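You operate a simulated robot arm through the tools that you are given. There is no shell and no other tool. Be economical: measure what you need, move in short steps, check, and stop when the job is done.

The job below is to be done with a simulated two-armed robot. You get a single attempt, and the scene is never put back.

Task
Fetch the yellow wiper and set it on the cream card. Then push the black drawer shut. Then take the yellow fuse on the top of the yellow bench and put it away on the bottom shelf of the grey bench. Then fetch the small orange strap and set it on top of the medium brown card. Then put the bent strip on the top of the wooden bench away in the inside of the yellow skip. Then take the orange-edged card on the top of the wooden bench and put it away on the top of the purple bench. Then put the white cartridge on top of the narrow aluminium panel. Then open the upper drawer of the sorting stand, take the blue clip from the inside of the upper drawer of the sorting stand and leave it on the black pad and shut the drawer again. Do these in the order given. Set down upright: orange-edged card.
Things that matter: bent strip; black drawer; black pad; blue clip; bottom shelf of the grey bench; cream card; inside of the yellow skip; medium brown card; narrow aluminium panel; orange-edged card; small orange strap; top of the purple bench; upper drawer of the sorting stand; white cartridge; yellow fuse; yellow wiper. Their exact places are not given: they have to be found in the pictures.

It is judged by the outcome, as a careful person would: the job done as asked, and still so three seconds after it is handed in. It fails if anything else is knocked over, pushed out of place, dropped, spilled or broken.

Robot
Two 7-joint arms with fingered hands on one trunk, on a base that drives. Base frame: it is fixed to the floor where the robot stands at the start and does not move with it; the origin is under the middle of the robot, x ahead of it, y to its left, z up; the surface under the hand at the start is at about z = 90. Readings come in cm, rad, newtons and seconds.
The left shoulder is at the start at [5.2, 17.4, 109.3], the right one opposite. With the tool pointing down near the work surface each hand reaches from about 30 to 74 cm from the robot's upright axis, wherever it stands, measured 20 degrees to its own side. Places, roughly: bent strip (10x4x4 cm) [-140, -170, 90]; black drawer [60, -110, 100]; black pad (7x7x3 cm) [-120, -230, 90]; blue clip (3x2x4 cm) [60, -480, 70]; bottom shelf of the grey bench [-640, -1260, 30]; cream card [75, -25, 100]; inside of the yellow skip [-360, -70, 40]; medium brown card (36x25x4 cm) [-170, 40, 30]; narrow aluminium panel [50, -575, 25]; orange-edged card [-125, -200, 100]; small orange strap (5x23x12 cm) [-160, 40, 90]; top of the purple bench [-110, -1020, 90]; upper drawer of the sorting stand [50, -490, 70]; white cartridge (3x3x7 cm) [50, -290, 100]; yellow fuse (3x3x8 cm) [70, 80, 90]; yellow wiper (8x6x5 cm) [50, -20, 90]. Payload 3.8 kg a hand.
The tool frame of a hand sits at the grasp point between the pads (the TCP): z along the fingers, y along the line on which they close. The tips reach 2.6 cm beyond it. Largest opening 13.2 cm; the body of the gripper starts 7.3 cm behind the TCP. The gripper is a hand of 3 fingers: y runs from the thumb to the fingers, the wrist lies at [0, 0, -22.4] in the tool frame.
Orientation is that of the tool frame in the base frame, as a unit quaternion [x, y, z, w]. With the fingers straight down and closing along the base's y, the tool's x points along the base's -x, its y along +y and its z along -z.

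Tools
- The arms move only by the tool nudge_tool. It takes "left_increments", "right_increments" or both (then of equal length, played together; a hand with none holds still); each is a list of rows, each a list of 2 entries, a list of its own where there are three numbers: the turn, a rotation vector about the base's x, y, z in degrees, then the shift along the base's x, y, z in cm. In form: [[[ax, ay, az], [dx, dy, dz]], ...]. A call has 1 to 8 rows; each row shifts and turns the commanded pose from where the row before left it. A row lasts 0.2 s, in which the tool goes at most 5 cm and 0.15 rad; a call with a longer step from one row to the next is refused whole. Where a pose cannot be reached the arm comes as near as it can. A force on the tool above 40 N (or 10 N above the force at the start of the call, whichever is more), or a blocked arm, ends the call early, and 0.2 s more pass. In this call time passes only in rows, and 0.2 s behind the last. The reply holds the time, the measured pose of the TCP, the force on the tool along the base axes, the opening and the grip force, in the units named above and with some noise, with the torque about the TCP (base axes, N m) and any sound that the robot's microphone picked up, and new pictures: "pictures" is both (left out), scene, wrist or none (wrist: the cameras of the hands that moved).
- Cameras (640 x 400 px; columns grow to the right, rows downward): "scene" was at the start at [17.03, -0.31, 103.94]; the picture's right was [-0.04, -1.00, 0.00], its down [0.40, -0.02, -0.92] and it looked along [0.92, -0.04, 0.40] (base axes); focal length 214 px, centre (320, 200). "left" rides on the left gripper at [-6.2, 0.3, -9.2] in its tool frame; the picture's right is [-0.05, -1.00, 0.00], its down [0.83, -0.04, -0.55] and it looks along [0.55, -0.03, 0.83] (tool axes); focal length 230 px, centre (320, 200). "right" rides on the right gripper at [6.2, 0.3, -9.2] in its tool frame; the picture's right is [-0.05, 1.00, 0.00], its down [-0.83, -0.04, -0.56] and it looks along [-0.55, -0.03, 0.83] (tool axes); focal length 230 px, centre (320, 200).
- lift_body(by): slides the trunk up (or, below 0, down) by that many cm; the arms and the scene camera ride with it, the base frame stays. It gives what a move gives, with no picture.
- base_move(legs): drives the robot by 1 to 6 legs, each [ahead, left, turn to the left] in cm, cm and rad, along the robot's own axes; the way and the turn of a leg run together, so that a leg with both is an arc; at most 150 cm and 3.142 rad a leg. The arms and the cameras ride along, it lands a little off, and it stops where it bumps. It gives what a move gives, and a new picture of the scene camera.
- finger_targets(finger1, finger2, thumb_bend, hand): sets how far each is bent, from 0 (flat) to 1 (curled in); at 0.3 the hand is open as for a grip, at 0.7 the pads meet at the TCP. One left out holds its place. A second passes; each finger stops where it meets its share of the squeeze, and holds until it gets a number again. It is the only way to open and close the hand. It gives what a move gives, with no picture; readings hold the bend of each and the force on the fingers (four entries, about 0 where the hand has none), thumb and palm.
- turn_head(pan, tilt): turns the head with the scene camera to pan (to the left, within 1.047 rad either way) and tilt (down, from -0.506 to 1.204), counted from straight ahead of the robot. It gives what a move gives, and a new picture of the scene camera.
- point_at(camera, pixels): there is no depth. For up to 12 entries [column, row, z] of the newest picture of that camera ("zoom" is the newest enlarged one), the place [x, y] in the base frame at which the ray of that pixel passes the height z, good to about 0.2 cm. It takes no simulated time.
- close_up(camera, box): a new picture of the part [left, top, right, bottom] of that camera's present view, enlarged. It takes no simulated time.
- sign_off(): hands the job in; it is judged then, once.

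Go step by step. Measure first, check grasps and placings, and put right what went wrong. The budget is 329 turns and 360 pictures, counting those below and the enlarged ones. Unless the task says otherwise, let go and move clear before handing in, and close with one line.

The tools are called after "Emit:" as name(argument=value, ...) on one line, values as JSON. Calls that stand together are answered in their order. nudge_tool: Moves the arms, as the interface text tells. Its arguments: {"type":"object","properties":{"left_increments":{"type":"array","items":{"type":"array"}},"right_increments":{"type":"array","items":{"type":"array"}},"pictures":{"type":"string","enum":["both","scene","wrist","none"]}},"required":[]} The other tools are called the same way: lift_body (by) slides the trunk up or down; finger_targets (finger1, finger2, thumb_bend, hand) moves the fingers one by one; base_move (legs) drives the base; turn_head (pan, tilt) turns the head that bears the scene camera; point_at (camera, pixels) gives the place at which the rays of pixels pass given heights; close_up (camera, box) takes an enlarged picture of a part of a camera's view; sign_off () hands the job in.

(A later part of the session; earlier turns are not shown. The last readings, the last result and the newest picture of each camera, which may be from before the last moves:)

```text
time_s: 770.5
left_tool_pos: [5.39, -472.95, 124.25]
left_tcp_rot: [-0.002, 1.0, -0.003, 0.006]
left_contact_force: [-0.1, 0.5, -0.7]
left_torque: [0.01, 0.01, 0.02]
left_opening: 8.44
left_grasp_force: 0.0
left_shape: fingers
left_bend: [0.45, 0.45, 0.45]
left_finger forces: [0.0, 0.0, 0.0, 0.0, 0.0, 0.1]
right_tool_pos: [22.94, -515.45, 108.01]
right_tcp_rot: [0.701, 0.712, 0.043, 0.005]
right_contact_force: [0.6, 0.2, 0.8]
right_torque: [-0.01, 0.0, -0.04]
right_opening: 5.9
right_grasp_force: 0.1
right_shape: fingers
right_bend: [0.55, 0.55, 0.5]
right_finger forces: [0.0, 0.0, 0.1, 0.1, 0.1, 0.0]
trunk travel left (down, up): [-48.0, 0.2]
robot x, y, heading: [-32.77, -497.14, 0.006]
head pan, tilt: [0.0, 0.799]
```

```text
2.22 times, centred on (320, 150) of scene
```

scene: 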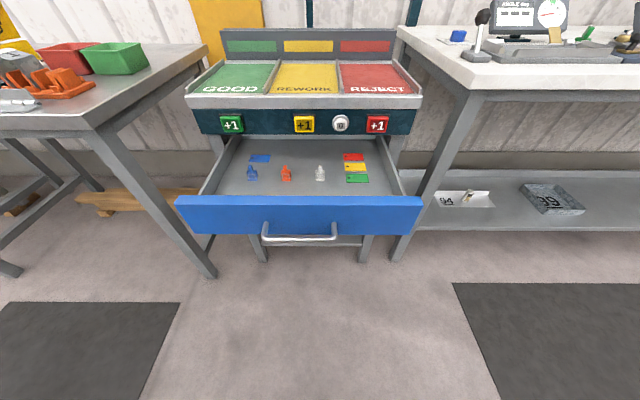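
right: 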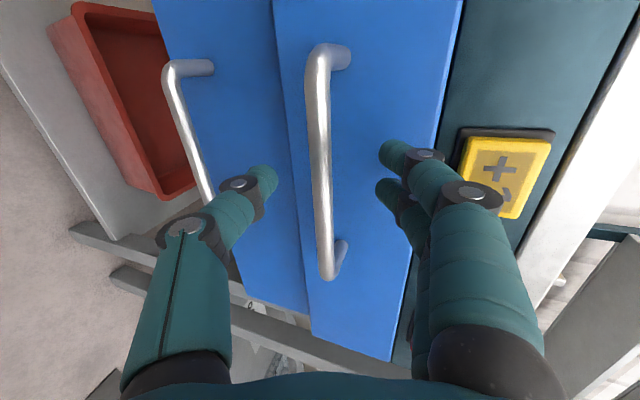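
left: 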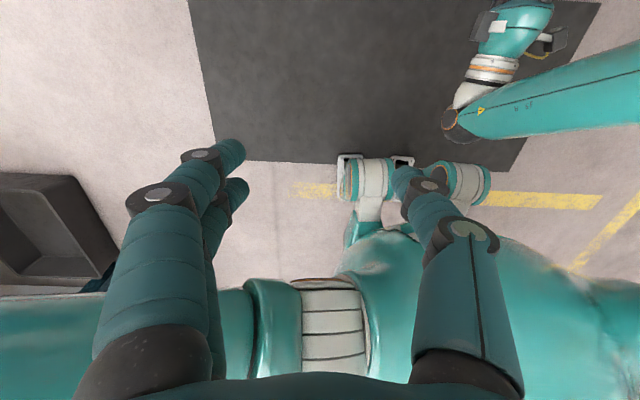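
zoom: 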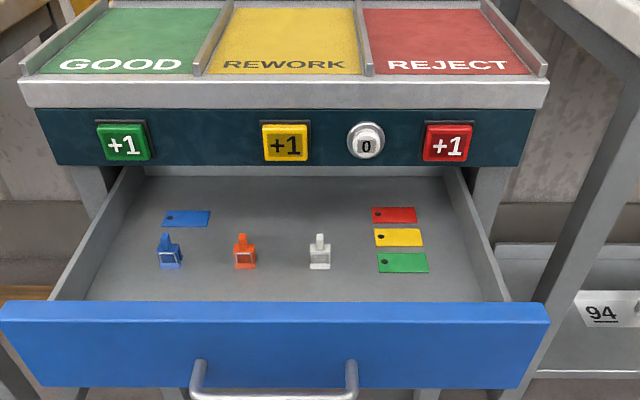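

The blue clip at zoom (168,252) is now fully exposed. I locate it.

Emit:
point_at(camera="zoom", pixels=[[172, 268, 65.5], [172, 268, 67], [167, 236, 69.5], [167, 236, 71], [244, 268, 65.5], [276, 304, 75], [276, 170, 76], [158, 268, 65.5], [184, 265, 65.5]])

Emit:
close_up(camera="left", box=[0, 0, 640, 400])

```text
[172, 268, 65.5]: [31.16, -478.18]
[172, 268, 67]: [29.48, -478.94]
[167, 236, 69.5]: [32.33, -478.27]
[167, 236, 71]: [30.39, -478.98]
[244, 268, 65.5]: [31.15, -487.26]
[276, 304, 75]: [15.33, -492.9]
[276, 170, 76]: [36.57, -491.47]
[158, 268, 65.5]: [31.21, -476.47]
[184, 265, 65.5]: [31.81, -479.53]
```

```text
1.00 times, centred on (320, 200) of left (not enlarged: the box is as wide or as high as the picture)
```

zoom: 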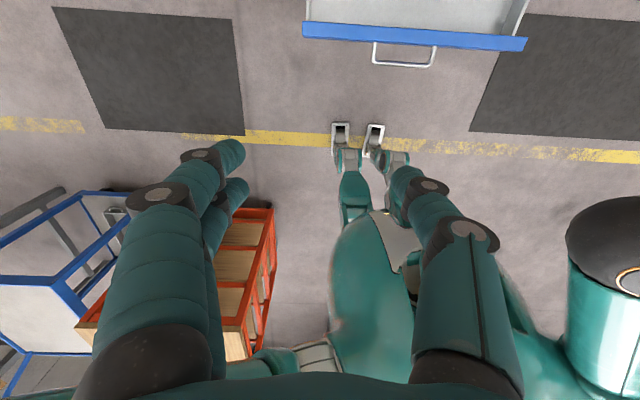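

The left hand's camera would hit the panel; the right hand with a normal yaw fits better. I yaw the right hand back +90°, level it, and strafe left 33.

Emit:
nudge_tool(right_increments=[[[-3.1, 3.8, 0], [-1, 0, 0]], [[0, 0, 8.4], [-1, 0, 0]], [[0, 0, 8.4], [-1, 0, 0]], [[0, 0, 8.4], [-1, 0, 0]], [[0, 0, 8.4], [-1, 0, 0]], [[0, 0, 8.4], [-1, 0, 0]], [[0, 0, 8.4], [0, 0, 0]], [[0, 0, 8.4], [0, 0, 0]]], pictures="none")

Emit:
nudge_tool(right_increments=[[[0, 0, 8.4], [0, 0, 0]], [[0, 0, 8.4], [0, 0, 0]], [[0, 0, 8.4], [0, 0, 0]], [[0, 0, 6], [0, 0, 0]]], pictures="none")

Emit:
base_move(legs=[[0, 33, 0]])

Emit:
finger_targets(hand="right", finger1=0.48, finger2=0.48, thumb_bend=0.48)

Emit:
lift_body(by=-20)

```text
time_s: 772.3
left_tool_pos: [5.4, -472.8, 124.05]
left_tcp_rot: [-0.003, 1.0, -0.002, 0.006]
left_contact_force: [-0.1, -0.1, -0.3]
left_torque: [-0.04, -0.01, 0.02]
left_opening: 8.4
left_grasp_force: 0.0
left_shape: fingers
left_bend: [0.45, 0.45, 0.45]
left_finger forces: [0.0, 0.1, 0.0, 0.0, 0.1, 0.0]
right_tool_pos: [18.38, -516.53, 107.84]
right_tcp_rot: [0.262, 0.965, 0.003, 0.0]
right_contact_force: [-0.4, -0.7, -0.1]
right_torque: [0.01, -0.01, -0.02]
right_opening: 5.9
right_grasp_force: 0.1
right_shape: fingers
right_bend: [0.55, 0.55, 0.5]
right_finger forces: [0.1, 0.0, 0.0, 0.1, 0.0, 0.0]
right hand out of reach, approached as far as the arm can: row 5, 6
trunk travel left (down, up): [-48.0, 0.2]
robot x, y, heading: [-32.74, -497.12, 0.005]
head pan, tilt: [0.0, 0.799]
```

```text
time_s: 773.3
left_tool_pos: [5.45, -472.87, 124.23]
left_tcp_rot: [-0.003, 1.0, -0.003, 0.006]
left_contact_force: [-0.2, -0.5, -0.4]
left_torque: [0.0, 0.01, 0.0]
left_opening: 8.4
left_grasp_force: 0.0
left_shape: fingers
left_bend: [0.45, 0.45, 0.45]
left_finger forces: [0.0, 0.0, 0.0, 0.1, 0.0, 0.0]
right_tool_pos: [18.3, -516.45, 107.9]
right_tcp_rot: [-0.008, 1.0, 0.002, -0.001]
right_contact_force: [0.0, -0.2, -0.5]
right_torque: [0.0, 0.0, -0.02]
right_opening: 5.91
right_grasp_force: 0.1
right_shape: fingers
right_bend: [0.55, 0.55, 0.5]
right_finger forces: [0.1, 0.0, 0.0, 0.0, 0.0, 0.0]
trunk travel left (down, up): [-48.0, 0.2]
robot x, y, heading: [-33.03, -497.15, 0.009]
head pan, tilt: [0.0, 0.799]
```

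```text
time_s: 776.7
left_tool_pos: [5.34, -440.4, 124.24]
left_tcp_rot: [-0.002, 1.0, -0.002, 0.006]
left_contact_force: [-0.5, -0.5, 0.3]
left_torque: [0.01, 0.01, -0.02]
left_opening: 8.42
left_grasp_force: 0.1
left_shape: fingers
left_bend: [0.45, 0.45, 0.45]
left_finger forces: [0.0, 0.0, 0.0, 0.0, 0.0, 0.0]
right_tool_pos: [18.19, -484.23, 107.95]
right_tcp_rot: [-0.006, 1.0, 0.001, -0.001]
right_contact_force: [0.4, -0.3, -0.4]
right_torque: [0.01, 0.02, 0.04]
right_opening: 5.92
right_grasp_force: 0.0
right_shape: fingers
right_bend: [0.55, 0.55, 0.5]
right_finger forces: [0.0, 0.0, 0.0, 0.0, 0.0, 0.0]
trunk travel left (down, up): [-48.0, 0.2]
robot x, y, heading: [-32.8, -465.03, 0.004]
head pan, tilt: [0.0, 0.799]
```

scene: 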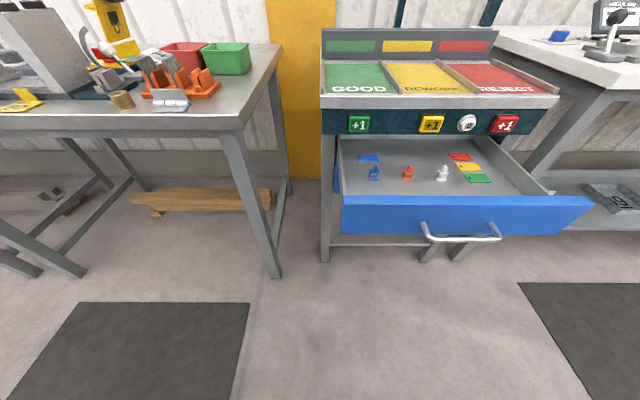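

```text
time_s: 777.7
left_tool_pos: [5.3, -440.42, 124.2]
left_tcp_rot: [-0.002, 1.0, -0.003, 0.006]
left_contact_force: [0.8, -0.3, 0.0]
left_torque: [-0.01, -0.02, -0.04]
left_opening: 8.41
left_grasp_force: 0.1
left_shape: fingers
left_bend: [0.45, 0.45, 0.45]
left_finger forces: [0.0, 0.1, 0.0, 0.1, 0.0, 0.0]
right_tool_pos: [18.33, -484.2, 108.04]
right_tcp_rot: [-0.005, 1.0, 0.0, -0.001]
right_contact_force: [0.1, 0.5, 0.7]
right_torque: [0.01, -0.02, -0.01]
right_opening: 7.38
right_grasp_force: 0.2
right_shape: fingers
right_bend: [0.48, 0.48, 0.48]
right_finger forces: [0.0, 0.0, 0.0, 0.0, 0.0, 0.0]
trunk travel left (down, up): [-48.0, 0.2]
robot x, y, heading: [-32.89, -464.78, 0.003]
head pan, tilt: [0.0, 0.799]
```

```text
time_s: 779.9
left_tool_pos: [5.26, -440.58, 104.2]
left_tcp_rot: [-0.001, 1.0, -0.002, 0.007]
left_contact_force: [0.6, -0.1, 0.0]
left_torque: [-0.02, 0.04, -0.03]
left_opening: 8.42
left_grasp_force: 0.1
left_shape: fingers
left_bend: [0.45, 0.45, 0.45]
left_finger forces: [0.0, 0.0, 0.1, 0.1, 0.0, 0.0]
right_tool_pos: [18.59, -484.26, 85.69]
right_tcp_rot: [-0.007, 0.999, 0.004, -0.032]
right_contact_force: [0.5, -0.6, -0.2]
right_torque: [0.01, 0.0, 0.04]
right_opening: 7.39
right_grasp_force: 0.2
right_shape: fingers
right_bend: [0.48, 0.48, 0.48]
right_finger forces: [0.1, 0.0, 0.0, 0.0, 0.0, 0.0]
trunk travel left (down, up): [-28.0, 20.2]
robot x, y, heading: [-32.52, -464.28, 0.001]
head pan, tilt: [0.0, 0.799]
```

I move the right hand over the clip at height and check with the wrist camera.

Emit:
nudge_tool(right_increments=[[[0, -1.2, 0], [3.3, 1.5, 0]], [[0, -1.2, 0], [3.3, 1.5, -1]], [[0, -1.2, 0], [3.3, 1.5, -2]], [[0, 0, 0], [3.2, 1.4, -2]]], pictures="wrist")

```text
time_s: 780.9
left_tool_pos: [5.37, -440.52, 104.18]
left_tcp_rot: [-0.002, 1.0, -0.002, 0.005]
left_contact_force: [-0.5, 0.6, -0.2]
left_torque: [-0.04, -0.01, 0.03]
left_opening: 8.4
left_grasp_force: 0.0
left_shape: fingers
left_bend: [0.45, 0.45, 0.45]
left_finger forces: [0.0, 0.0, 0.1, 0.0, 0.1, 0.0]
right_tool_pos: [31.86, -478.47, 80.48]
right_tcp_rot: [-0.006, 1.0, 0.003, -0.002]
right_contact_force: [0.5, -0.4, 0.7]
right_torque: [0.02, 0.04, 0.02]
right_opening: 7.39
right_grasp_force: 0.1
right_shape: fingers
right_bend: [0.48, 0.48, 0.48]
right_finger forces: [0.0, 0.0, 0.0, 0.1, 0.0, 0.0]
trunk travel left (down, up): [-28.0, 20.2]
robot x, y, heading: [-32.77, -464.68, 0.003]
head pan, tilt: [0.0, 0.799]
```

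right: 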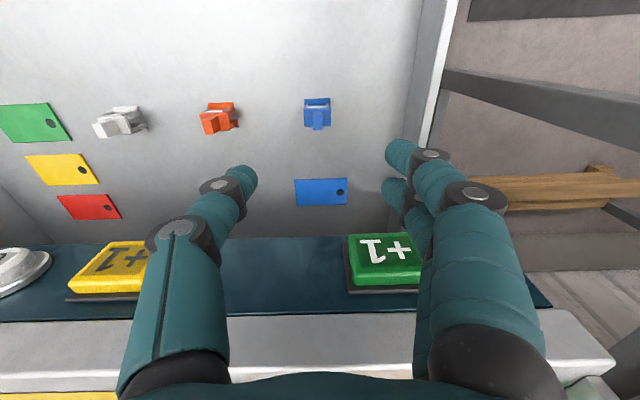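

Emit:
point_at(camera="right", pixels=[[318, 110, 67], [318, 130, 69], [304, 112, 67], [331, 112, 67], [440, 100, 75], [408, 110, 66], [350, 240, 76], [320, 205, 65.5]])

Emit:
close_up(camera="right", box=[270, 70, 370, 220])

```text
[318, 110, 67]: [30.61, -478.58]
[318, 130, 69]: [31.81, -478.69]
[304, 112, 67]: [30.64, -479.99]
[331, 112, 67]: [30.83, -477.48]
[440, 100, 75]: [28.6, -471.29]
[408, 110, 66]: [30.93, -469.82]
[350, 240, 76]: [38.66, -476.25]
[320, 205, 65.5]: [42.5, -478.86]
```

```text
2.67 times, centred on (320, 145) of right
```

zoom: 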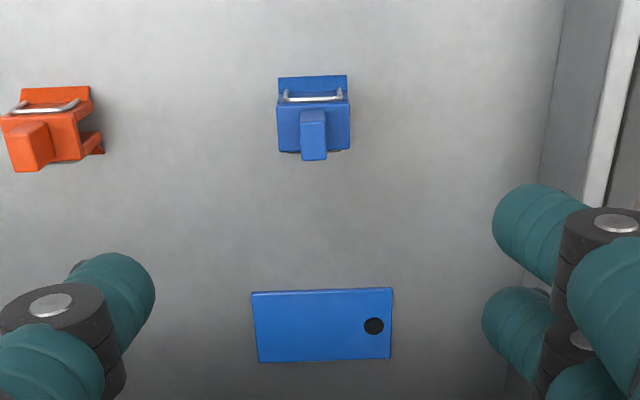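

Clip centre ≈(30.6,-478.6). I align and descend into the drawer to z≈69.

Emit:
nudge_tool(right_increments=[[[0, 0, 0], [-1.2, -0.1, -3.5]], [[0, 0, 0], [0, 0, -4]], [[0, 0, 0], [0, 0, -3.6]]], pictures="wrist")

```text
time_s: 781.7
left_tool_pos: [5.1, -440.45, 104.21]
left_tcp_rot: [-0.002, 1.0, -0.003, 0.007]
left_contact_force: [-0.7, 0.1, 0.1]
left_torque: [0.01, 0.03, 0.01]
left_opening: 8.42
left_grasp_force: 0.1
left_shape: fingers
left_bend: [0.45, 0.45, 0.45]
left_finger forces: [0.0, 0.0, 0.0, 0.0, 0.0, 0.0]
right_tool_pos: [30.5, -478.49, 70.07]
right_tcp_rot: [-0.008, 1.0, 0.001, 0.005]
right_contact_force: [0.9, -0.4, 19.4]
right_torque: [-0.25, 0.08, 0.04]
right_opening: 7.46
right_grasp_force: 9.5
right_shape: fingers
right_bend: [0.49, 0.48, 0.48]
right_finger forces: [6.9, 0.8, 0.0, 0.0, 11.6, 0.0]
trunk travel left (down, up): [-28.0, 20.2]
robot x, y, heading: [-32.8, -464.53, 0.004]
head pan, tilt: [0.0, 0.799]
```

right: 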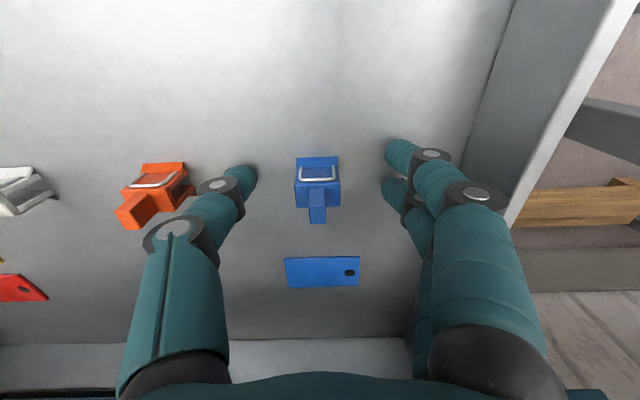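

Fingertips touch the drawer floor (z≈67.3) with the clip centred. I ease up 0.5 and close.

Emit:
nudge_tool(right_increments=[[[0, 0, 0], [-0.3, 0, 0.6]]], pictures="none")

Emit:
finger_targets(hand="right", finger1=0.68, finger2=0.68, thumb_bend=0.68)

Emit:
close_up(camera="right", box=[160, 80, 480, 280])

```text
time_s: 782.1
left_tool_pos: [5.26, -440.37, 104.06]
left_tcp_rot: [-0.002, 1.0, -0.002, 0.006]
left_contact_force: [-0.1, 0.6, 0.0]
left_torque: [0.01, 0.03, -0.01]
left_opening: 8.42
left_grasp_force: 0.1
left_shape: fingers
left_bend: [0.45, 0.45, 0.45]
left_finger forces: [0.0, 0.0, 0.0, 0.1, 0.0, 0.1]
right_tool_pos: [29.86, -478.43, 70.12]
right_tcp_rot: [-0.007, 1.0, 0.002, -0.003]
right_contact_force: [-0.2, -1.2, 3.1]
right_torque: [-0.22, -0.02, -0.01]
right_opening: 7.55
right_grasp_force: 2.4
right_shape: fingers
right_bend: [0.48, 0.48, 0.48]
right_finger forces: [0.0, 0.0, 0.1, 0.0, 3.7, 0.0]
trunk travel left (down, up): [-28.0, 20.2]
robot x, y, heading: [-33.05, -464.29, 0.001]
head pan, tilt: [0.0, 0.799]
```

```text
time_s: 783.1
left_tool_pos: [5.3, -440.51, 104.14]
left_tcp_rot: [-0.001, 1.0, -0.003, 0.006]
left_contact_force: [-0.4, 0.1, 1.0]
left_torque: [0.01, 0.01, 0.01]
left_opening: 8.43
left_grasp_force: 0.0
left_shape: fingers
left_bend: [0.45, 0.45, 0.45]
left_finger forces: [0.0, 0.1, 0.0, 0.0, 0.0, 0.1]
right_tool_pos: [29.98, -478.52, 70.07]
right_tcp_rot: [-0.008, 1.0, 0.001, 0.0]
right_contact_force: [0.2, -0.2, -0.4]
right_torque: [0.0, 0.01, 0.04]
right_opening: 1.53
right_grasp_force: 4.1
right_shape: fingers
right_bend: [0.68, 0.64, 0.66]
right_finger forces: [0.0, 3.8, 0.0, 0.0, 3.8, 0.0]
trunk travel left (down, up): [-28.0, 20.2]
robot x, y, heading: [-33.03, -464.52, 0.005]
head pan, tilt: [0.0, 0.799]
```

```text
2.00 times, centred on (320, 180) of right
```

zoom: 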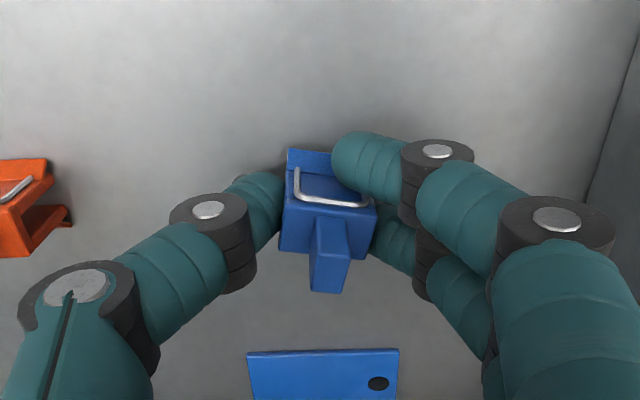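

Thumb and finger 2 hold the body. I squeeze more with those and lift.

Emit:
finger_targets(hand="right", finger1=0.7, finger2=0.8, thumb_bend=0.8)

Emit:
nudge_tool(right_increments=[[[0, 0, 0], [0, 0, 1]], [[0, 0, 0], [0, 0, 3]], [[0, 0, 0], [0, 0, 4]]], pictures="wrist")

```text
time_s: 784.1
left_tool_pos: [5.3, -440.37, 104.19]
left_tcp_rot: [-0.002, 1.0, -0.003, 0.006]
left_contact_force: [-1.0, 0.3, 0.8]
left_torque: [0.02, 0.02, 0.01]
left_opening: 8.42
left_grasp_force: 0.0
left_shape: fingers
left_bend: [0.45, 0.45, 0.45]
left_finger forces: [0.0, 0.0, 0.1, 0.0, 0.1, 0.0]
right_tool_pos: [30.13, -478.46, 70.24]
right_tcp_rot: [-0.007, 1.0, 0.002, 0.0]
right_contact_force: [0.7, -0.5, 0.1]
right_torque: [-0.01, 0.01, 0.01]
right_opening: 0.52
right_grasp_force: 14.8
right_shape: fingers
right_bend: [0.7, 0.63, 0.74]
right_finger forces: [0.9, 13.8, 0.1, 0.0, 14.7, 0.0]
trunk travel left (down, up): [-28.0, 20.2]
robot x, y, heading: [-32.61, -464.78, 0.001]
head pan, tilt: [0.0, 0.799]
```

```text
time_s: 784.9
left_tool_pos: [5.13, -440.52, 104.19]
left_tcp_rot: [-0.002, 1.0, -0.002, 0.007]
left_contact_force: [0.2, -0.5, 0.2]
left_torque: [0.01, -0.01, 0.0]
left_opening: 8.4
left_grasp_force: 0.1
left_shape: fingers
left_bend: [0.45, 0.45, 0.45]
left_finger forces: [0.1, 0.0, 0.1, 0.1, 0.0, 0.0]
right_tool_pos: [30.0, -478.33, 78.34]
right_tcp_rot: [-0.007, 1.0, 0.002, -0.001]
right_contact_force: [0.1, 0.1, -0.4]
right_torque: [0.04, 0.01, -0.04]
right_opening: 0.48
right_grasp_force: 14.8
right_shape: fingers
right_bend: [0.7, 0.63, 0.74]
right_finger forces: [0.8, 13.9, 0.0, 0.1, 14.8, 0.1]
trunk travel left (down, up): [-28.0, 20.2]
robot x, y, heading: [-32.74, -464.35, 0.003]
head pan, tilt: [0.0, 0.799]
```

right: 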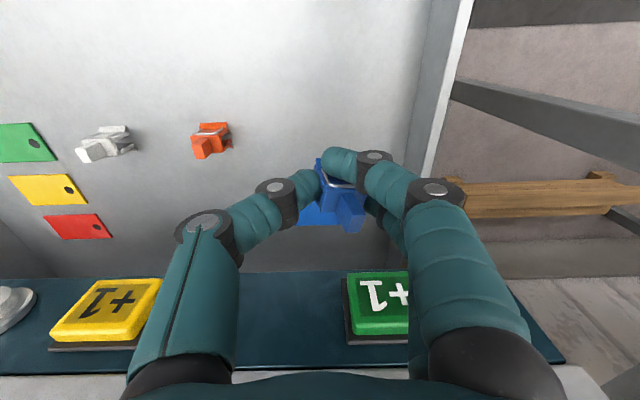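

The clip is held (15 N). Following the order, I now carry it to the black pad: lift, retract, raise the trunk and drive north up the aisle.

Emit:
nudge_tool(right_increments=[[[0, 0, 0], [-1, 0, 4.5]], [[0, 0, 0], [-3, 0, 3.5]], [[0, 0, 0], [-4.5, 0, 1.5]], [[0, 0, 0], [-4.5, 0, 1]], [[0, 0, 0], [-4.5, 0, 1]], [[0, 0, 0], [-4.5, 0, 1]]], pictures="none")

Emit:
lift_body(by=15)

Emit:
base_move(legs=[[11, 20, 0], [0, 110, 0], [0, 103, 0], [-8, 0, 1.57], [0, 0, 1.57]])

```text
time_s: 786.3
left_tool_pos: [5.21, -440.4, 104.09]
left_tcp_rot: [-0.002, 1.0, -0.003, 0.006]
left_contact_force: [0.0, 0.0, 0.6]
left_torque: [0.0, 0.03, 0.02]
left_opening: 8.41
left_grasp_force: 0.1
left_shape: fingers
left_bend: [0.45, 0.45, 0.45]
left_finger forces: [0.0, 0.0, 0.0, 0.0, 0.0, 0.0]
right_tool_pos: [13.18, -483.22, 90.82]
right_tcp_rot: [-0.008, 1.0, 0.003, -0.002]
right_contact_force: [-0.2, 0.2, 0.2]
right_torque: [0.02, -0.02, 0.0]
right_opening: 0.38
right_grasp_force: 12.9
right_shape: fingers
right_bend: [0.7, 0.63, 0.74]
right_finger forces: [0.1, 12.2, 0.0, 0.0, 13.8, 0.0]
right hand out of reach, approached as far as the arm can: row 3, 5, 6
trunk travel left (down, up): [-28.0, 20.2]
robot x, y, heading: [-32.9, -465.13, 0.001]
head pan, tilt: [0.0, 0.799]
```

```text
time_s: 788.0
left_tool_pos: [5.26, -440.37, 119.06]
left_tcp_rot: [-0.001, 1.0, -0.003, 0.006]
left_contact_force: [0.5, 0.1, -0.2]
left_torque: [0.0, 0.01, 0.02]
left_opening: 8.43
left_grasp_force: 0.0
left_shape: fingers
left_bend: [0.45, 0.45, 0.45]
left_finger forces: [0.0, 0.0, 0.1, 0.0, 0.0, 0.1]
right_tool_pos: [13.41, -483.27, 105.65]
right_tcp_rot: [-0.007, 1.0, 0.003, -0.001]
right_contact_force: [-0.1, 0.2, -0.3]
right_torque: [-0.03, 0.03, 0.04]
right_opening: 0.34
right_grasp_force: 12.9
right_shape: fingers
right_bend: [0.7, 0.63, 0.74]
right_finger forces: [0.1, 12.2, 0.0, 0.0, 13.7, 0.0]
trunk travel left (down, up): [-43.0, 5.2]
robot x, y, heading: [-32.94, -464.61, 0.006]
head pan, tilt: [0.0, 0.799]
```

```text
time_s: 816.4
left_tool_pos: [-65.76, -265.0, 119.12]
left_tcp_rot: [1.0, 0.026, -0.006, -0.003]
left_contact_force: [-0.8, 0.8, 0.2]
left_torque: [0.0, 0.0, 0.02]
left_opening: 8.43
left_grasp_force: 0.1
left_shape: fingers
left_bend: [0.45, 0.45, 0.45]
left_finger forces: [0.1, 0.1, 0.0, 0.0, 0.0, 0.0]
right_tool_pos: [-75.77, -222.74, 105.78]
right_tcp_rot: [1.0, 0.03, 0.001, 0.003]
right_contact_force: [-0.1, -0.3, -0.6]
right_torque: [0.0, -0.04, 0.01]
right_opening: 0.34
right_grasp_force: 13.5
right_shape: fingers
right_bend: [0.7, 0.63, 0.74]
right_finger forces: [0.0, 12.7, 0.1, 0.1, 13.8, 0.1]
trunk travel left (down, up): [-43.0, 5.2]
robot x, y, heading: [-28.66, -239.0, -3.091]
head pan, tilt: [0.0, 0.799]
```

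scene: 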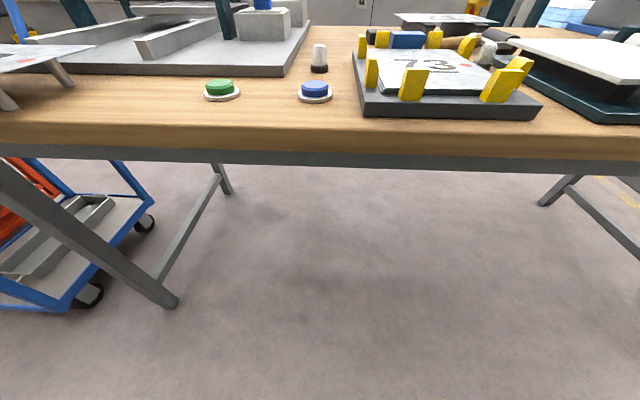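

I'm on the east side of the wooden bench. I look for the black pad.

Emit:
turn_head(pan=0, tilt=0.5)

Emit:
close_up(camera="scene", box=[0, 80, 640, 260])

```text
time_s: 817.2
left_tool_pos: [-65.81, -265.04, 119.05]
left_tcp_rot: [1.0, 0.026, -0.006, -0.003]
left_contact_force: [0.5, -0.1, -0.2]
left_torque: [-0.05, -0.05, 0.0]
left_opening: 8.45
left_grasp_force: 0.0
left_shape: fingers
left_bend: [0.45, 0.45, 0.45]
left_finger forces: [0.1, 0.0, 0.1, 0.0, 0.0, 0.0]
right_tool_pos: [-75.79, -222.68, 105.71]
right_tcp_rot: [1.0, 0.031, -0.001, 0.002]
right_contact_force: [-0.6, -0.4, -0.4]
right_torque: [0.03, 0.01, 0.0]
right_opening: 0.33
right_grasp_force: 13.1
right_shape: fingers
right_bend: [0.7, 0.63, 0.74]
right_finger forces: [0.0, 12.6, 0.0, 0.0, 13.8, 0.0]
trunk travel left (down, up): [-43.0, 5.2]
robot x, y, heading: [-28.96, -239.04, -3.09]
head pan, tilt: [0.0, 0.499]
```

scene: 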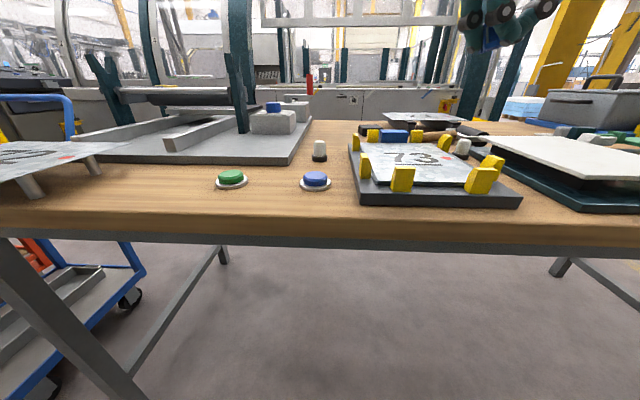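

```text
1.00 times, centred on (320, 170) of scene (not enlarged: the box is as wide or as high as the picture)
```

zoom: 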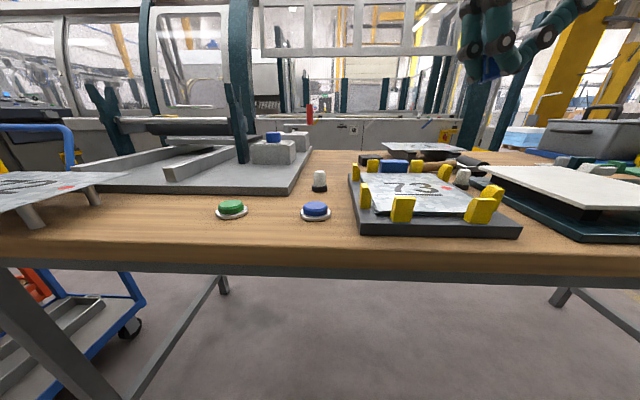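

Round pads like the green (232,180) and blue (315,182) ones are candidates for the style; I locate these and the dark-based item at (319,158).

Emit:
point_at(camera="scene", pixels=[[232, 184, 85], [315, 186, 85], [319, 161, 85], [462, 157, 85], [300, 235, 82], [265, 160, 88], [480, 160, 85], [110, 160, 85]])

Emit:
close_up(camera="scene", box=[200, 95, 480, 215])

```text
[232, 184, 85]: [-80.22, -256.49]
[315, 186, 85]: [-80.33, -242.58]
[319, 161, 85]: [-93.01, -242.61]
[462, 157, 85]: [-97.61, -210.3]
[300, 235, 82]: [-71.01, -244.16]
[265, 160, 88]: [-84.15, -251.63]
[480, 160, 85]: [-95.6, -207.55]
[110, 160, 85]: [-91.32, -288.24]
```

```text
2.29 times, centred on (340, 155) of scene
```

zoom: 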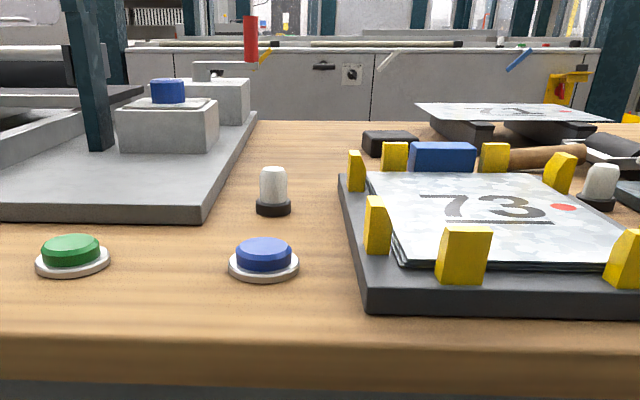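

I now see a small black pad next to the blue block at zoom (390,143). I locate it.

Emit:
point_at(camera="zoom", pixels=[[390, 156, 85], [363, 150, 85], [418, 150, 85], [390, 132, 88], [390, 132, 87], [441, 168, 85], [355, 190, 86]])

Emit:
close_up(camera="scene", box=[345, 115, 425, 155])

```text
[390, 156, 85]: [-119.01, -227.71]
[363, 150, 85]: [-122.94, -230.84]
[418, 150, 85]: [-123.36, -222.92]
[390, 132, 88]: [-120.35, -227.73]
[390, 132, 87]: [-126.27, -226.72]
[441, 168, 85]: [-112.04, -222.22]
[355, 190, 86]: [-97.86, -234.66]
```

```text
8.00 times, centred on (385, 135) of scene
```

zoom: 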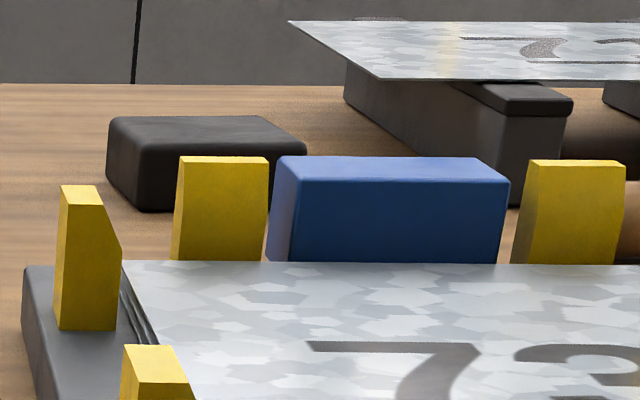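

The black pad is at about (-122.5,-227), reachable from the west side. I drive round the north end of the bench.

Emit:
base_move(legs=[[-12, 0, -0.05], [0, -98, 0], [0, -97, 0], [110, 0, 0], [85, 0, 0], [0, 86, 0]])

Emit:
base_move(legs=[[0, 84, 0], [0, 0, 3.13]])

```text
time_s: 852.4
left_tool_pos: [-249.57, -154.35, 119.07]
left_tcp_rot: [1.0, 0.0, -0.006, -0.003]
left_contact_force: [-0.3, -1.1, -0.7]
left_torque: [0.0, 0.0, -0.01]
left_opening: 8.44
left_grasp_force: 0.0
left_shape: fingers
left_bend: [0.45, 0.45, 0.45]
left_finger forces: [0.0, 0.1, 0.0, 0.0, 0.0, 0.1]
right_tool_pos: [-257.58, -111.6, 105.7]
right_tcp_rot: [1.0, 0.005, 0.0, 0.002]
right_contact_force: [0.1, 0.3, -0.4]
right_torque: [0.0, 0.01, -0.02]
right_opening: 0.33
right_grasp_force: 13.1
right_shape: fingers
right_bend: [0.7, 0.63, 0.75]
right_finger forces: [0.0, 12.8, 0.1, 0.0, 13.8, 0.0]
trunk travel left (down, up): [-43.0, 5.2]
robot x, y, heading: [-211.41, -130.56, 3.146]
head pan, tilt: [0.0, 0.499]
```

scene: 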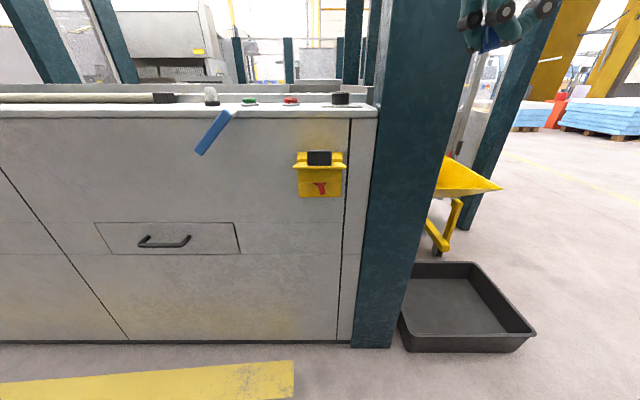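

```text
time_s: 867.4
left_tool_pos: [-172.28, -193.05, 119.23]
left_tcp_rot: [0.028, 1.0, -0.003, 0.006]
left_contact_force: [-0.4, 0.0, 1.1]
left_torque: [0.01, 0.01, -0.04]
left_opening: 8.41
left_grasp_force: 0.0
left_shape: fingers
left_bend: [0.45, 0.45, 0.45]
left_finger forces: [0.0, 0.0, 0.0, 0.0, 0.0, 0.1]
right_tool_pos: [-166.89, -236.35, 105.75]
right_tcp_rot: [0.022, 1.0, 0.002, 0.0]
right_contact_force: [0.0, -0.1, -0.5]
right_torque: [-0.03, -0.01, 0.0]
right_opening: 0.31
right_grasp_force: 12.4
right_shape: fingers
right_bend: [0.7, 0.63, 0.75]
right_finger forces: [0.1, 12.8, 0.0, 0.0, 13.3, 0.0]
trunk travel left (down, up): [-43.0, 5.2]
robot x, y, heading: [-211.83, -215.0, -0.051]
head pan, tilt: [0.0, 0.499]
```

scene: 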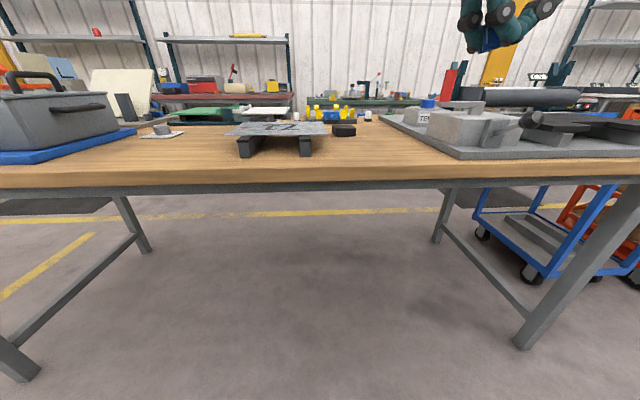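

The black pad is at (343,130). I drive forward 30 and take a wrist view.

Emit:
base_move(legs=[[30, 3, 0.05]])

Emit:
nudge_tool(right_increments=[[[0, 0, 0], [1, 2.5, 0]], [[0, 0, 0], [1, 2.5, 0]]], pictures="wrist")

```text
time_s: 869.5
left_tool_pos: [-143.6, -189.28, 119.23]
left_tcp_rot: [0.003, 1.0, -0.002, 0.006]
left_contact_force: [0.2, -0.4, -0.3]
left_torque: [-0.02, -0.01, 0.0]
left_opening: 8.43
left_grasp_force: 0.1
left_shape: fingers
left_bend: [0.45, 0.45, 0.45]
left_finger forces: [0.1, 0.1, 0.0, 0.1, 0.0, 0.0]
right_tool_pos: [-136.05, -232.08, 105.67]
right_tcp_rot: [-0.002, 1.0, 0.002, 0.001]
right_contact_force: [-0.9, -0.6, -0.2]
right_torque: [0.02, -0.02, -0.01]
right_opening: 0.32
right_grasp_force: 12.8
right_shape: fingers
right_bend: [0.7, 0.63, 0.75]
right_finger forces: [0.1, 12.7, 0.1, 0.1, 13.2, 0.0]
trunk travel left (down, up): [-43.0, 5.2]
robot x, y, heading: [-181.81, -213.25, -0.007]
head pan, tilt: [0.0, 0.499]
```

scene: 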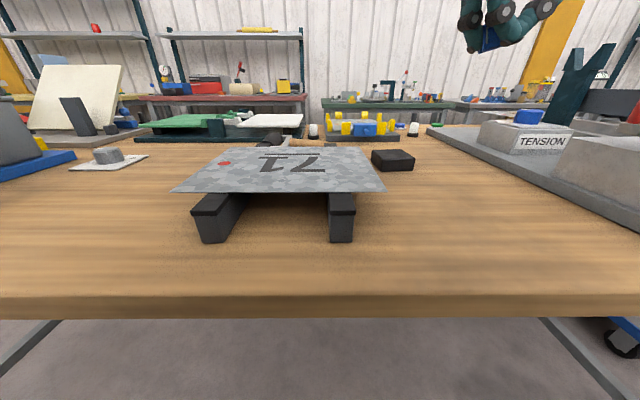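

```text
time_s: 870.0
left_tool_pos: [-143.61, -189.13, 119.03]
left_tcp_rot: [0.003, 1.0, -0.002, 0.006]
left_contact_force: [-0.2, -1.0, 0.4]
left_torque: [-0.02, -0.01, -0.01]
left_opening: 8.43
left_grasp_force: 0.1
left_shape: fingers
left_bend: [0.45, 0.45, 0.45]
left_finger forces: [0.0, 0.1, 0.0, 0.0, 0.0, 0.1]
right_tool_pos: [-133.88, -227.05, 105.76]
right_tcp_rot: [-0.002, 1.0, 0.001, -0.001]
right_contact_force: [0.4, -0.7, 0.6]
right_torque: [0.03, 0.05, -0.04]
right_opening: 0.33
right_grasp_force: 13.8
right_shape: fingers
right_bend: [0.7, 0.63, 0.75]
right_finger forces: [0.0, 12.9, 0.1, 0.0, 13.3, 0.1]
trunk travel left (down, up): [-43.0, 5.2]
robot x, y, heading: [-181.71, -213.09, -0.006]
head pan, tilt: [0.0, 0.499]
```

right: 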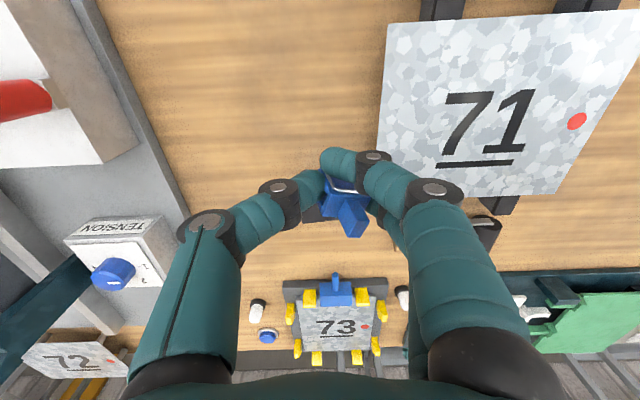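

The pad lies under the hand's line of sight. I get its position from the scene view.

Emit:
point_at(camera="scene", pixels=[[380, 167, 85], [412, 171, 85], [372, 152, 88], [402, 149, 88], [414, 157, 88], [384, 160, 88], [392, 155, 88]])

Emit:
close_up(camera="scene", box=[340, 130, 440, 190])

```text
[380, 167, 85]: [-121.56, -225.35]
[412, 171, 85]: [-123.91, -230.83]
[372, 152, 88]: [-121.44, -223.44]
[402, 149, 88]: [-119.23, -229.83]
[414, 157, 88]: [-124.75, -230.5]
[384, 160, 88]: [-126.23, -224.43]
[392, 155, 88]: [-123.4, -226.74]
```

```text
6.40 times, centred on (390, 160) of scene
```

zoom: 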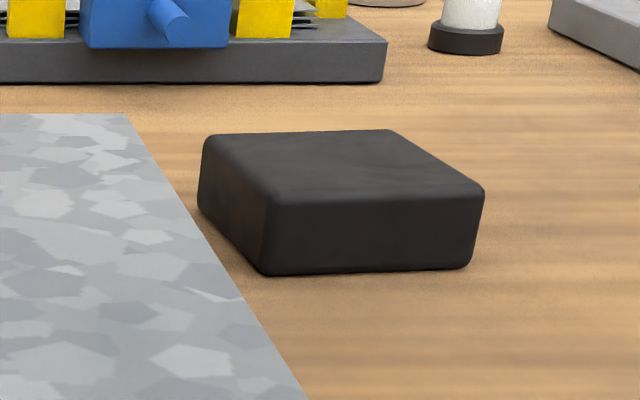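

Pad centre ≈(-122.6,-227), top z≈88. I bring the clip over it to z≈94.

Emit:
nudge_tool(right_increments=[[[0, 0, 0], [2.9, -0.2, -2]], [[0, 0, 0], [2.8, -0.2, -3]], [[0, 0, 0], [2.8, -0.2, -3.3]], [[0, 0, 0], [2.8, -0.2, -3.3]]], pictures="wrist")

Emit:
close_up(camera="scene", box=[330, 100, 460, 190])

```text
time_s: 871.0
left_tool_pos: [-143.47, -189.11, 119.18]
left_tcp_rot: [0.003, 1.0, -0.003, 0.005]
left_contact_force: [0.2, -0.4, -0.3]
left_torque: [0.01, 0.03, -0.04]
left_opening: 8.45
left_grasp_force: 0.0
left_shape: fingers
left_bend: [0.45, 0.45, 0.45]
left_finger forces: [0.0, 0.0, 0.1, 0.1, 0.0, 0.0]
right_tool_pos: [-122.51, -227.88, 93.94]
right_tcp_rot: [-0.003, 1.0, 0.002, -0.001]
right_contact_force: [0.6, 0.7, -0.1]
right_torque: [-0.03, 0.01, 0.01]
right_opening: 0.3
right_grasp_force: 14.5
right_shape: fingers
right_bend: [0.7, 0.63, 0.75]
right_finger forces: [0.0, 13.9, 0.0, 0.0, 14.9, 0.1]
trunk travel left (down, up): [-43.0, 5.2]
robot x, y, heading: [-182.0, -213.09, -0.008]
head pan, tilt: [0.0, 0.499]
```

right: 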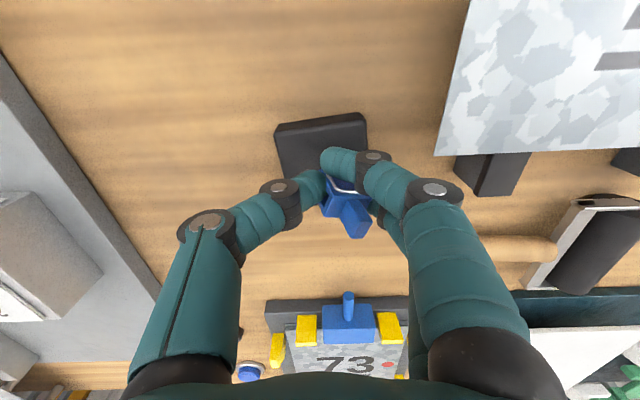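

```text
4.44 times, centred on (395, 145) of scene
```

zoom: 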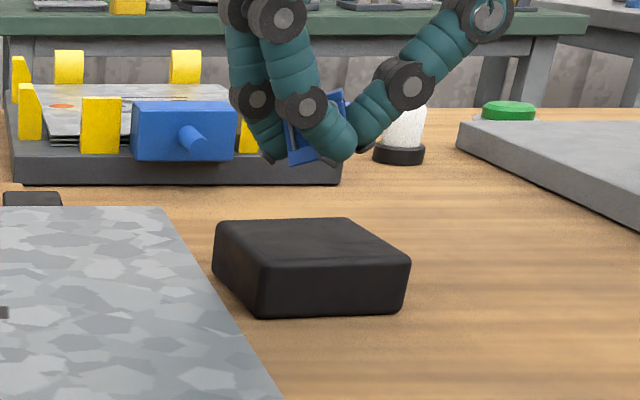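

Aligned above the pad. I shift -0.8 in y and lower to contact.

Emit:
nudge_tool(right_increments=[[[0, 0, 0], [0, -0.8, -1.5]], [[0, 0, 0], [0, 0, -0.9]], [[0, 0, 0], [0, 0, -0.5]]], pictures="none")

Emit:
close_up(camera="scene", box=[350, 110, 430, 180])

```text
time_s: 871.9
left_tool_pos: [-143.61, -189.15, 119.14]
left_tcp_rot: [0.003, 1.0, -0.004, 0.007]
left_contact_force: [-0.2, -0.1, 0.0]
left_torque: [-0.02, 0.01, 0.0]
left_opening: 8.42
left_grasp_force: 0.0
left_shape: fingers
left_bend: [0.45, 0.45, 0.45]
left_finger forces: [0.0, 0.0, 0.0, 0.0, 0.0, 0.1]
right_tool_pos: [-122.76, -228.59, 91.29]
right_tcp_rot: [-0.003, 1.0, 0.003, 0.001]
right_contact_force: [0.0, -0.2, -0.6]
right_torque: [-0.01, 0.05, 0.02]
right_opening: 0.27
right_grasp_force: 14.7
right_shape: fingers
right_bend: [0.7, 0.63, 0.75]
right_finger forces: [0.0, 14.1, 0.0, 0.0, 14.8, 0.0]
trunk travel left (down, up): [-43.0, 5.2]
robot x, y, heading: [-181.95, -212.9, -0.004]
head pan, tilt: [0.0, 0.499]
```

```text
5.71 times, centred on (390, 145) of scene
```

zoom: 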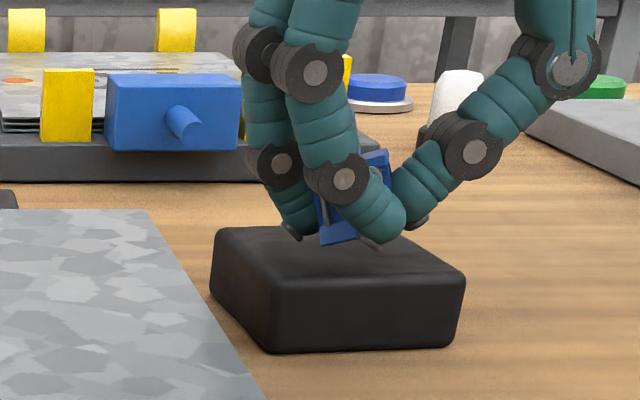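

Emit:
nudge_tool(right_increments=[[[0, 0, 0], [-0.3, 0, -0.5]], [[0, 0, 0], [0, 0, -0.4]]], pictures="none")

```text
time_s: 872.5
left_tool_pos: [-143.83, -189.06, 119.29]
left_tcp_rot: [0.003, 1.0, -0.003, 0.007]
left_contact_force: [-1.0, 0.5, 0.1]
left_torque: [-0.01, -0.01, 0.01]
left_opening: 8.4
left_grasp_force: 0.0
left_shape: fingers
left_bend: [0.45, 0.45, 0.45]
left_finger forces: [0.0, 0.0, 0.0, 0.1, 0.0, 0.0]
right_tool_pos: [-122.97, -228.7, 90.77]
right_tcp_rot: [-0.003, 1.0, 0.002, 0.004]
right_contact_force: [-0.5, 0.1, 13.9]
right_torque: [0.37, -0.08, 0.01]
right_opening: 0.31
right_grasp_force: 22.8
right_shape: fingers
right_bend: [0.7, 0.65, 0.75]
right_finger forces: [0.0, 29.0, 0.0, 0.0, 17.1, 0.0]
trunk travel left (down, up): [-43.0, 5.2]
robot x, y, heading: [-181.48, -212.92, -0.009]
head pan, tilt: [0.0, 0.499]
```

Contact, 14 N. I ease up 0.3 and release gently.

Emit:
nudge_tool(right_increments=[[[0, 0, 0], [0, 0, 0.4]]], pictures="none")

Emit:
finger_targets(hand="right", finger1=0.6, finger2=0.57, thumb_bend=0.64)

Emit:
close_up(camera="scene", box=[350, 110, 430, 180])

```text
time_s: 872.9
left_tool_pos: [-143.69, -189.17, 119.24]
left_tcp_rot: [0.002, 1.0, -0.003, 0.007]
left_contact_force: [-0.4, -0.6, 0.2]
left_torque: [0.02, 0.03, -0.01]
left_opening: 8.42
left_grasp_force: 0.0
left_shape: fingers
left_bend: [0.45, 0.45, 0.45]
left_finger forces: [0.1, 0.1, 0.0, 0.0, 0.0, 0.1]
right_tool_pos: [-123.13, -228.7, 90.65]
right_tcp_rot: [-0.002, 1.0, 0.002, 0.001]
right_contact_force: [3.1, -0.1, 5.6]
right_torque: [0.13, -0.17, -0.07]
right_opening: 0.32
right_grasp_force: 19.5
right_shape: fingers
right_bend: [0.7, 0.64, 0.75]
right_finger forces: [0.0, 21.8, 0.0, 0.0, 16.6, 0.1]
trunk travel left (down, up): [-43.0, 5.2]
robot x, y, heading: [-181.8, -212.76, -0.012]
head pan, tilt: [0.0, 0.499]
```

```text
time_s: 873.9
left_tool_pos: [-143.67, -189.23, 119.24]
left_tcp_rot: [0.003, 1.0, -0.003, 0.007]
left_contact_force: [0.3, -0.9, 0.2]
left_torque: [-0.01, 0.01, -0.01]
left_opening: 8.42
left_grasp_force: 0.1
left_shape: fingers
left_bend: [0.45, 0.45, 0.45]
left_finger forces: [0.0, 0.0, 0.0, 0.1, 0.0, 0.0]
right_tool_pos: [-123.17, -228.59, 90.8]
right_tcp_rot: [-0.002, 1.0, 0.001, 0.0]
right_contact_force: [2.2, -3.1, 7.0]
right_torque: [0.13, -0.11, -0.11]
right_opening: 2.65
right_grasp_force: 4.0
right_shape: fingers
right_bend: [0.61, 0.61, 0.64]
right_finger forces: [1.0, 6.3, 0.1, 0.0, 0.0, 0.0]
trunk travel left (down, up): [-43.0, 5.2]
robot x, y, heading: [-182.03, -212.65, -0.007]
head pan, tilt: [0.0, 0.499]
```

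```text
5.71 times, centred on (390, 145) of scene
```

zoom: 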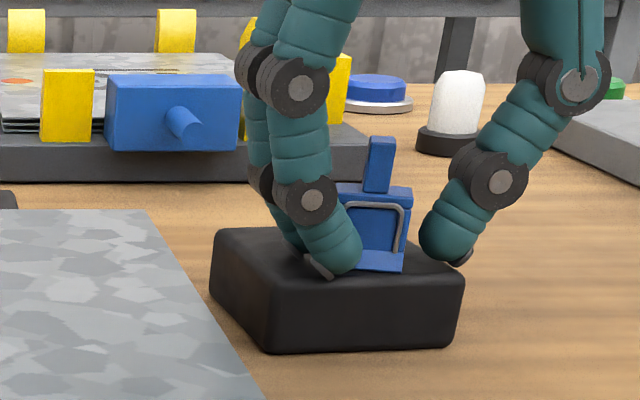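

The clip stands on the pad. I raise slightly, open wider and lift away.

Emit:
nudge_tool(right_increments=[[[0, 0, 0], [0, 0.2, 0.8]]], pictures="none")

Emit:
finger_targets(hand="right", finger1=0.5, finger2=0.5, thumb_bend=0.55)

Emit:
nudge_tool(right_increments=[[[0, 0, 0], [0, 0, 2]], [[0, 0, 0], [0, 0, 4]], [[0, 0, 0], [0, 0, 4.5]], [[0, 0, 0], [-4, 0, 2.5]], [[0, 0, 0], [-4.5, 0, 0]]], pictures="none")

Emit:
close_up(camera="scene", box=[340, 100, 440, 180])

```text
time_s: 874.2
left_tool_pos: [-143.74, -189.13, 119.15]
left_tcp_rot: [0.002, 1.0, -0.004, 0.006]
left_contact_force: [-0.6, -0.1, 0.5]
left_torque: [0.02, 0.03, 0.0]
left_opening: 8.43
left_grasp_force: 0.0
left_shape: fingers
left_bend: [0.45, 0.45, 0.45]
left_finger forces: [0.0, 0.0, 0.1, 0.0, 0.0, 0.0]
right_tool_pos: [-123.13, -228.21, 91.39]
right_tcp_rot: [-0.002, 1.0, 0.003, -0.001]
right_contact_force: [-0.7, -1.1, -0.4]
right_torque: [0.03, -0.01, -0.01]
right_opening: 2.81
right_grasp_force: 0.1
right_shape: fingers
right_bend: [0.6, 0.56, 0.64]
right_finger forces: [0.0, 0.0, 0.0, 0.0, 0.1, 0.0]
trunk travel left (down, up): [-43.0, 5.2]
robot x, y, heading: [-181.87, -213.05, -0.004]
head pan, tilt: [0.0, 0.499]
```

```text
time_s: 875.2
left_tool_pos: [-143.66, -189.23, 119.22]
left_tcp_rot: [0.002, 1.0, -0.003, 0.006]
left_contact_force: [-1.1, 0.6, 0.6]
left_torque: [0.01, 0.0, 0.02]
left_opening: 8.42
left_grasp_force: 0.0
left_shape: fingers
left_bend: [0.45, 0.45, 0.45]
left_finger forces: [0.1, 0.0, 0.0, 0.0, 0.1, 0.1]
right_tool_pos: [-123.06, -228.39, 91.5]
right_tcp_rot: [-0.002, 1.0, 0.001, 0.0]
right_contact_force: [-0.1, -0.9, -0.6]
right_torque: [0.02, -0.02, 0.0]
right_opening: 5.85
right_grasp_force: 0.2
right_shape: fingers
right_bend: [0.5, 0.5, 0.55]
right_finger forces: [0.0, 0.0, 0.1, 0.1, 0.0, 0.0]
trunk travel left (down, up): [-43.0, 5.2]
robot x, y, heading: [-181.66, -212.18, -0.004]
head pan, tilt: [0.0, 0.499]
```

```text
time_s: 876.5
left_tool_pos: [-143.94, -189.3, 119.47]
left_tcp_rot: [0.003, 1.0, -0.003, 0.009]
left_contact_force: [-1.0, -0.9, 1.2]
left_torque: [0.03, -0.08, -0.02]
left_opening: 8.43
left_grasp_force: 0.1
left_shape: fingers
left_bend: [0.45, 0.45, 0.45]
left_finger forces: [0.0, 0.0, 0.1, 0.0, 0.1, 0.0]
right_tool_pos: [-131.8, -228.91, 105.39]
right_tcp_rot: [0.001, 1.0, -0.007, 0.012]
right_contact_force: [-1.4, 3.6, -6.6]
right_torque: [-0.29, -0.11, 0.01]
right_opening: 5.93
right_grasp_force: 0.0
right_shape: fingers
right_bend: [0.5, 0.5, 0.55]
right_finger forces: [0.1, 0.1, 0.1, 0.0, 0.0, 0.1]
trunk travel left (down, up): [-43.0, 5.2]
robot x, y, heading: [-182.23, -213.18, -0.005]
head pan, tilt: [0.0, 0.499]
```

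```text
5.00 times, centred on (390, 140) of scene
```

zoom: 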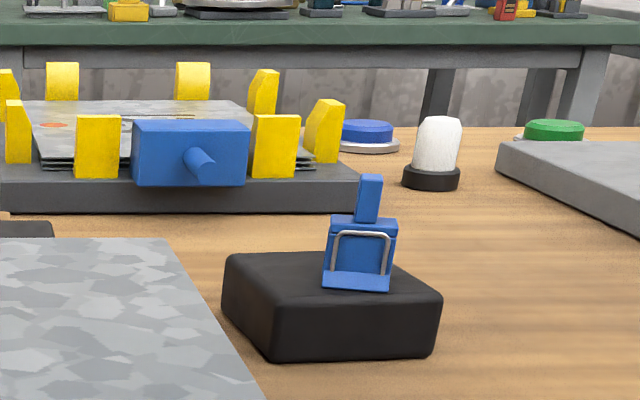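

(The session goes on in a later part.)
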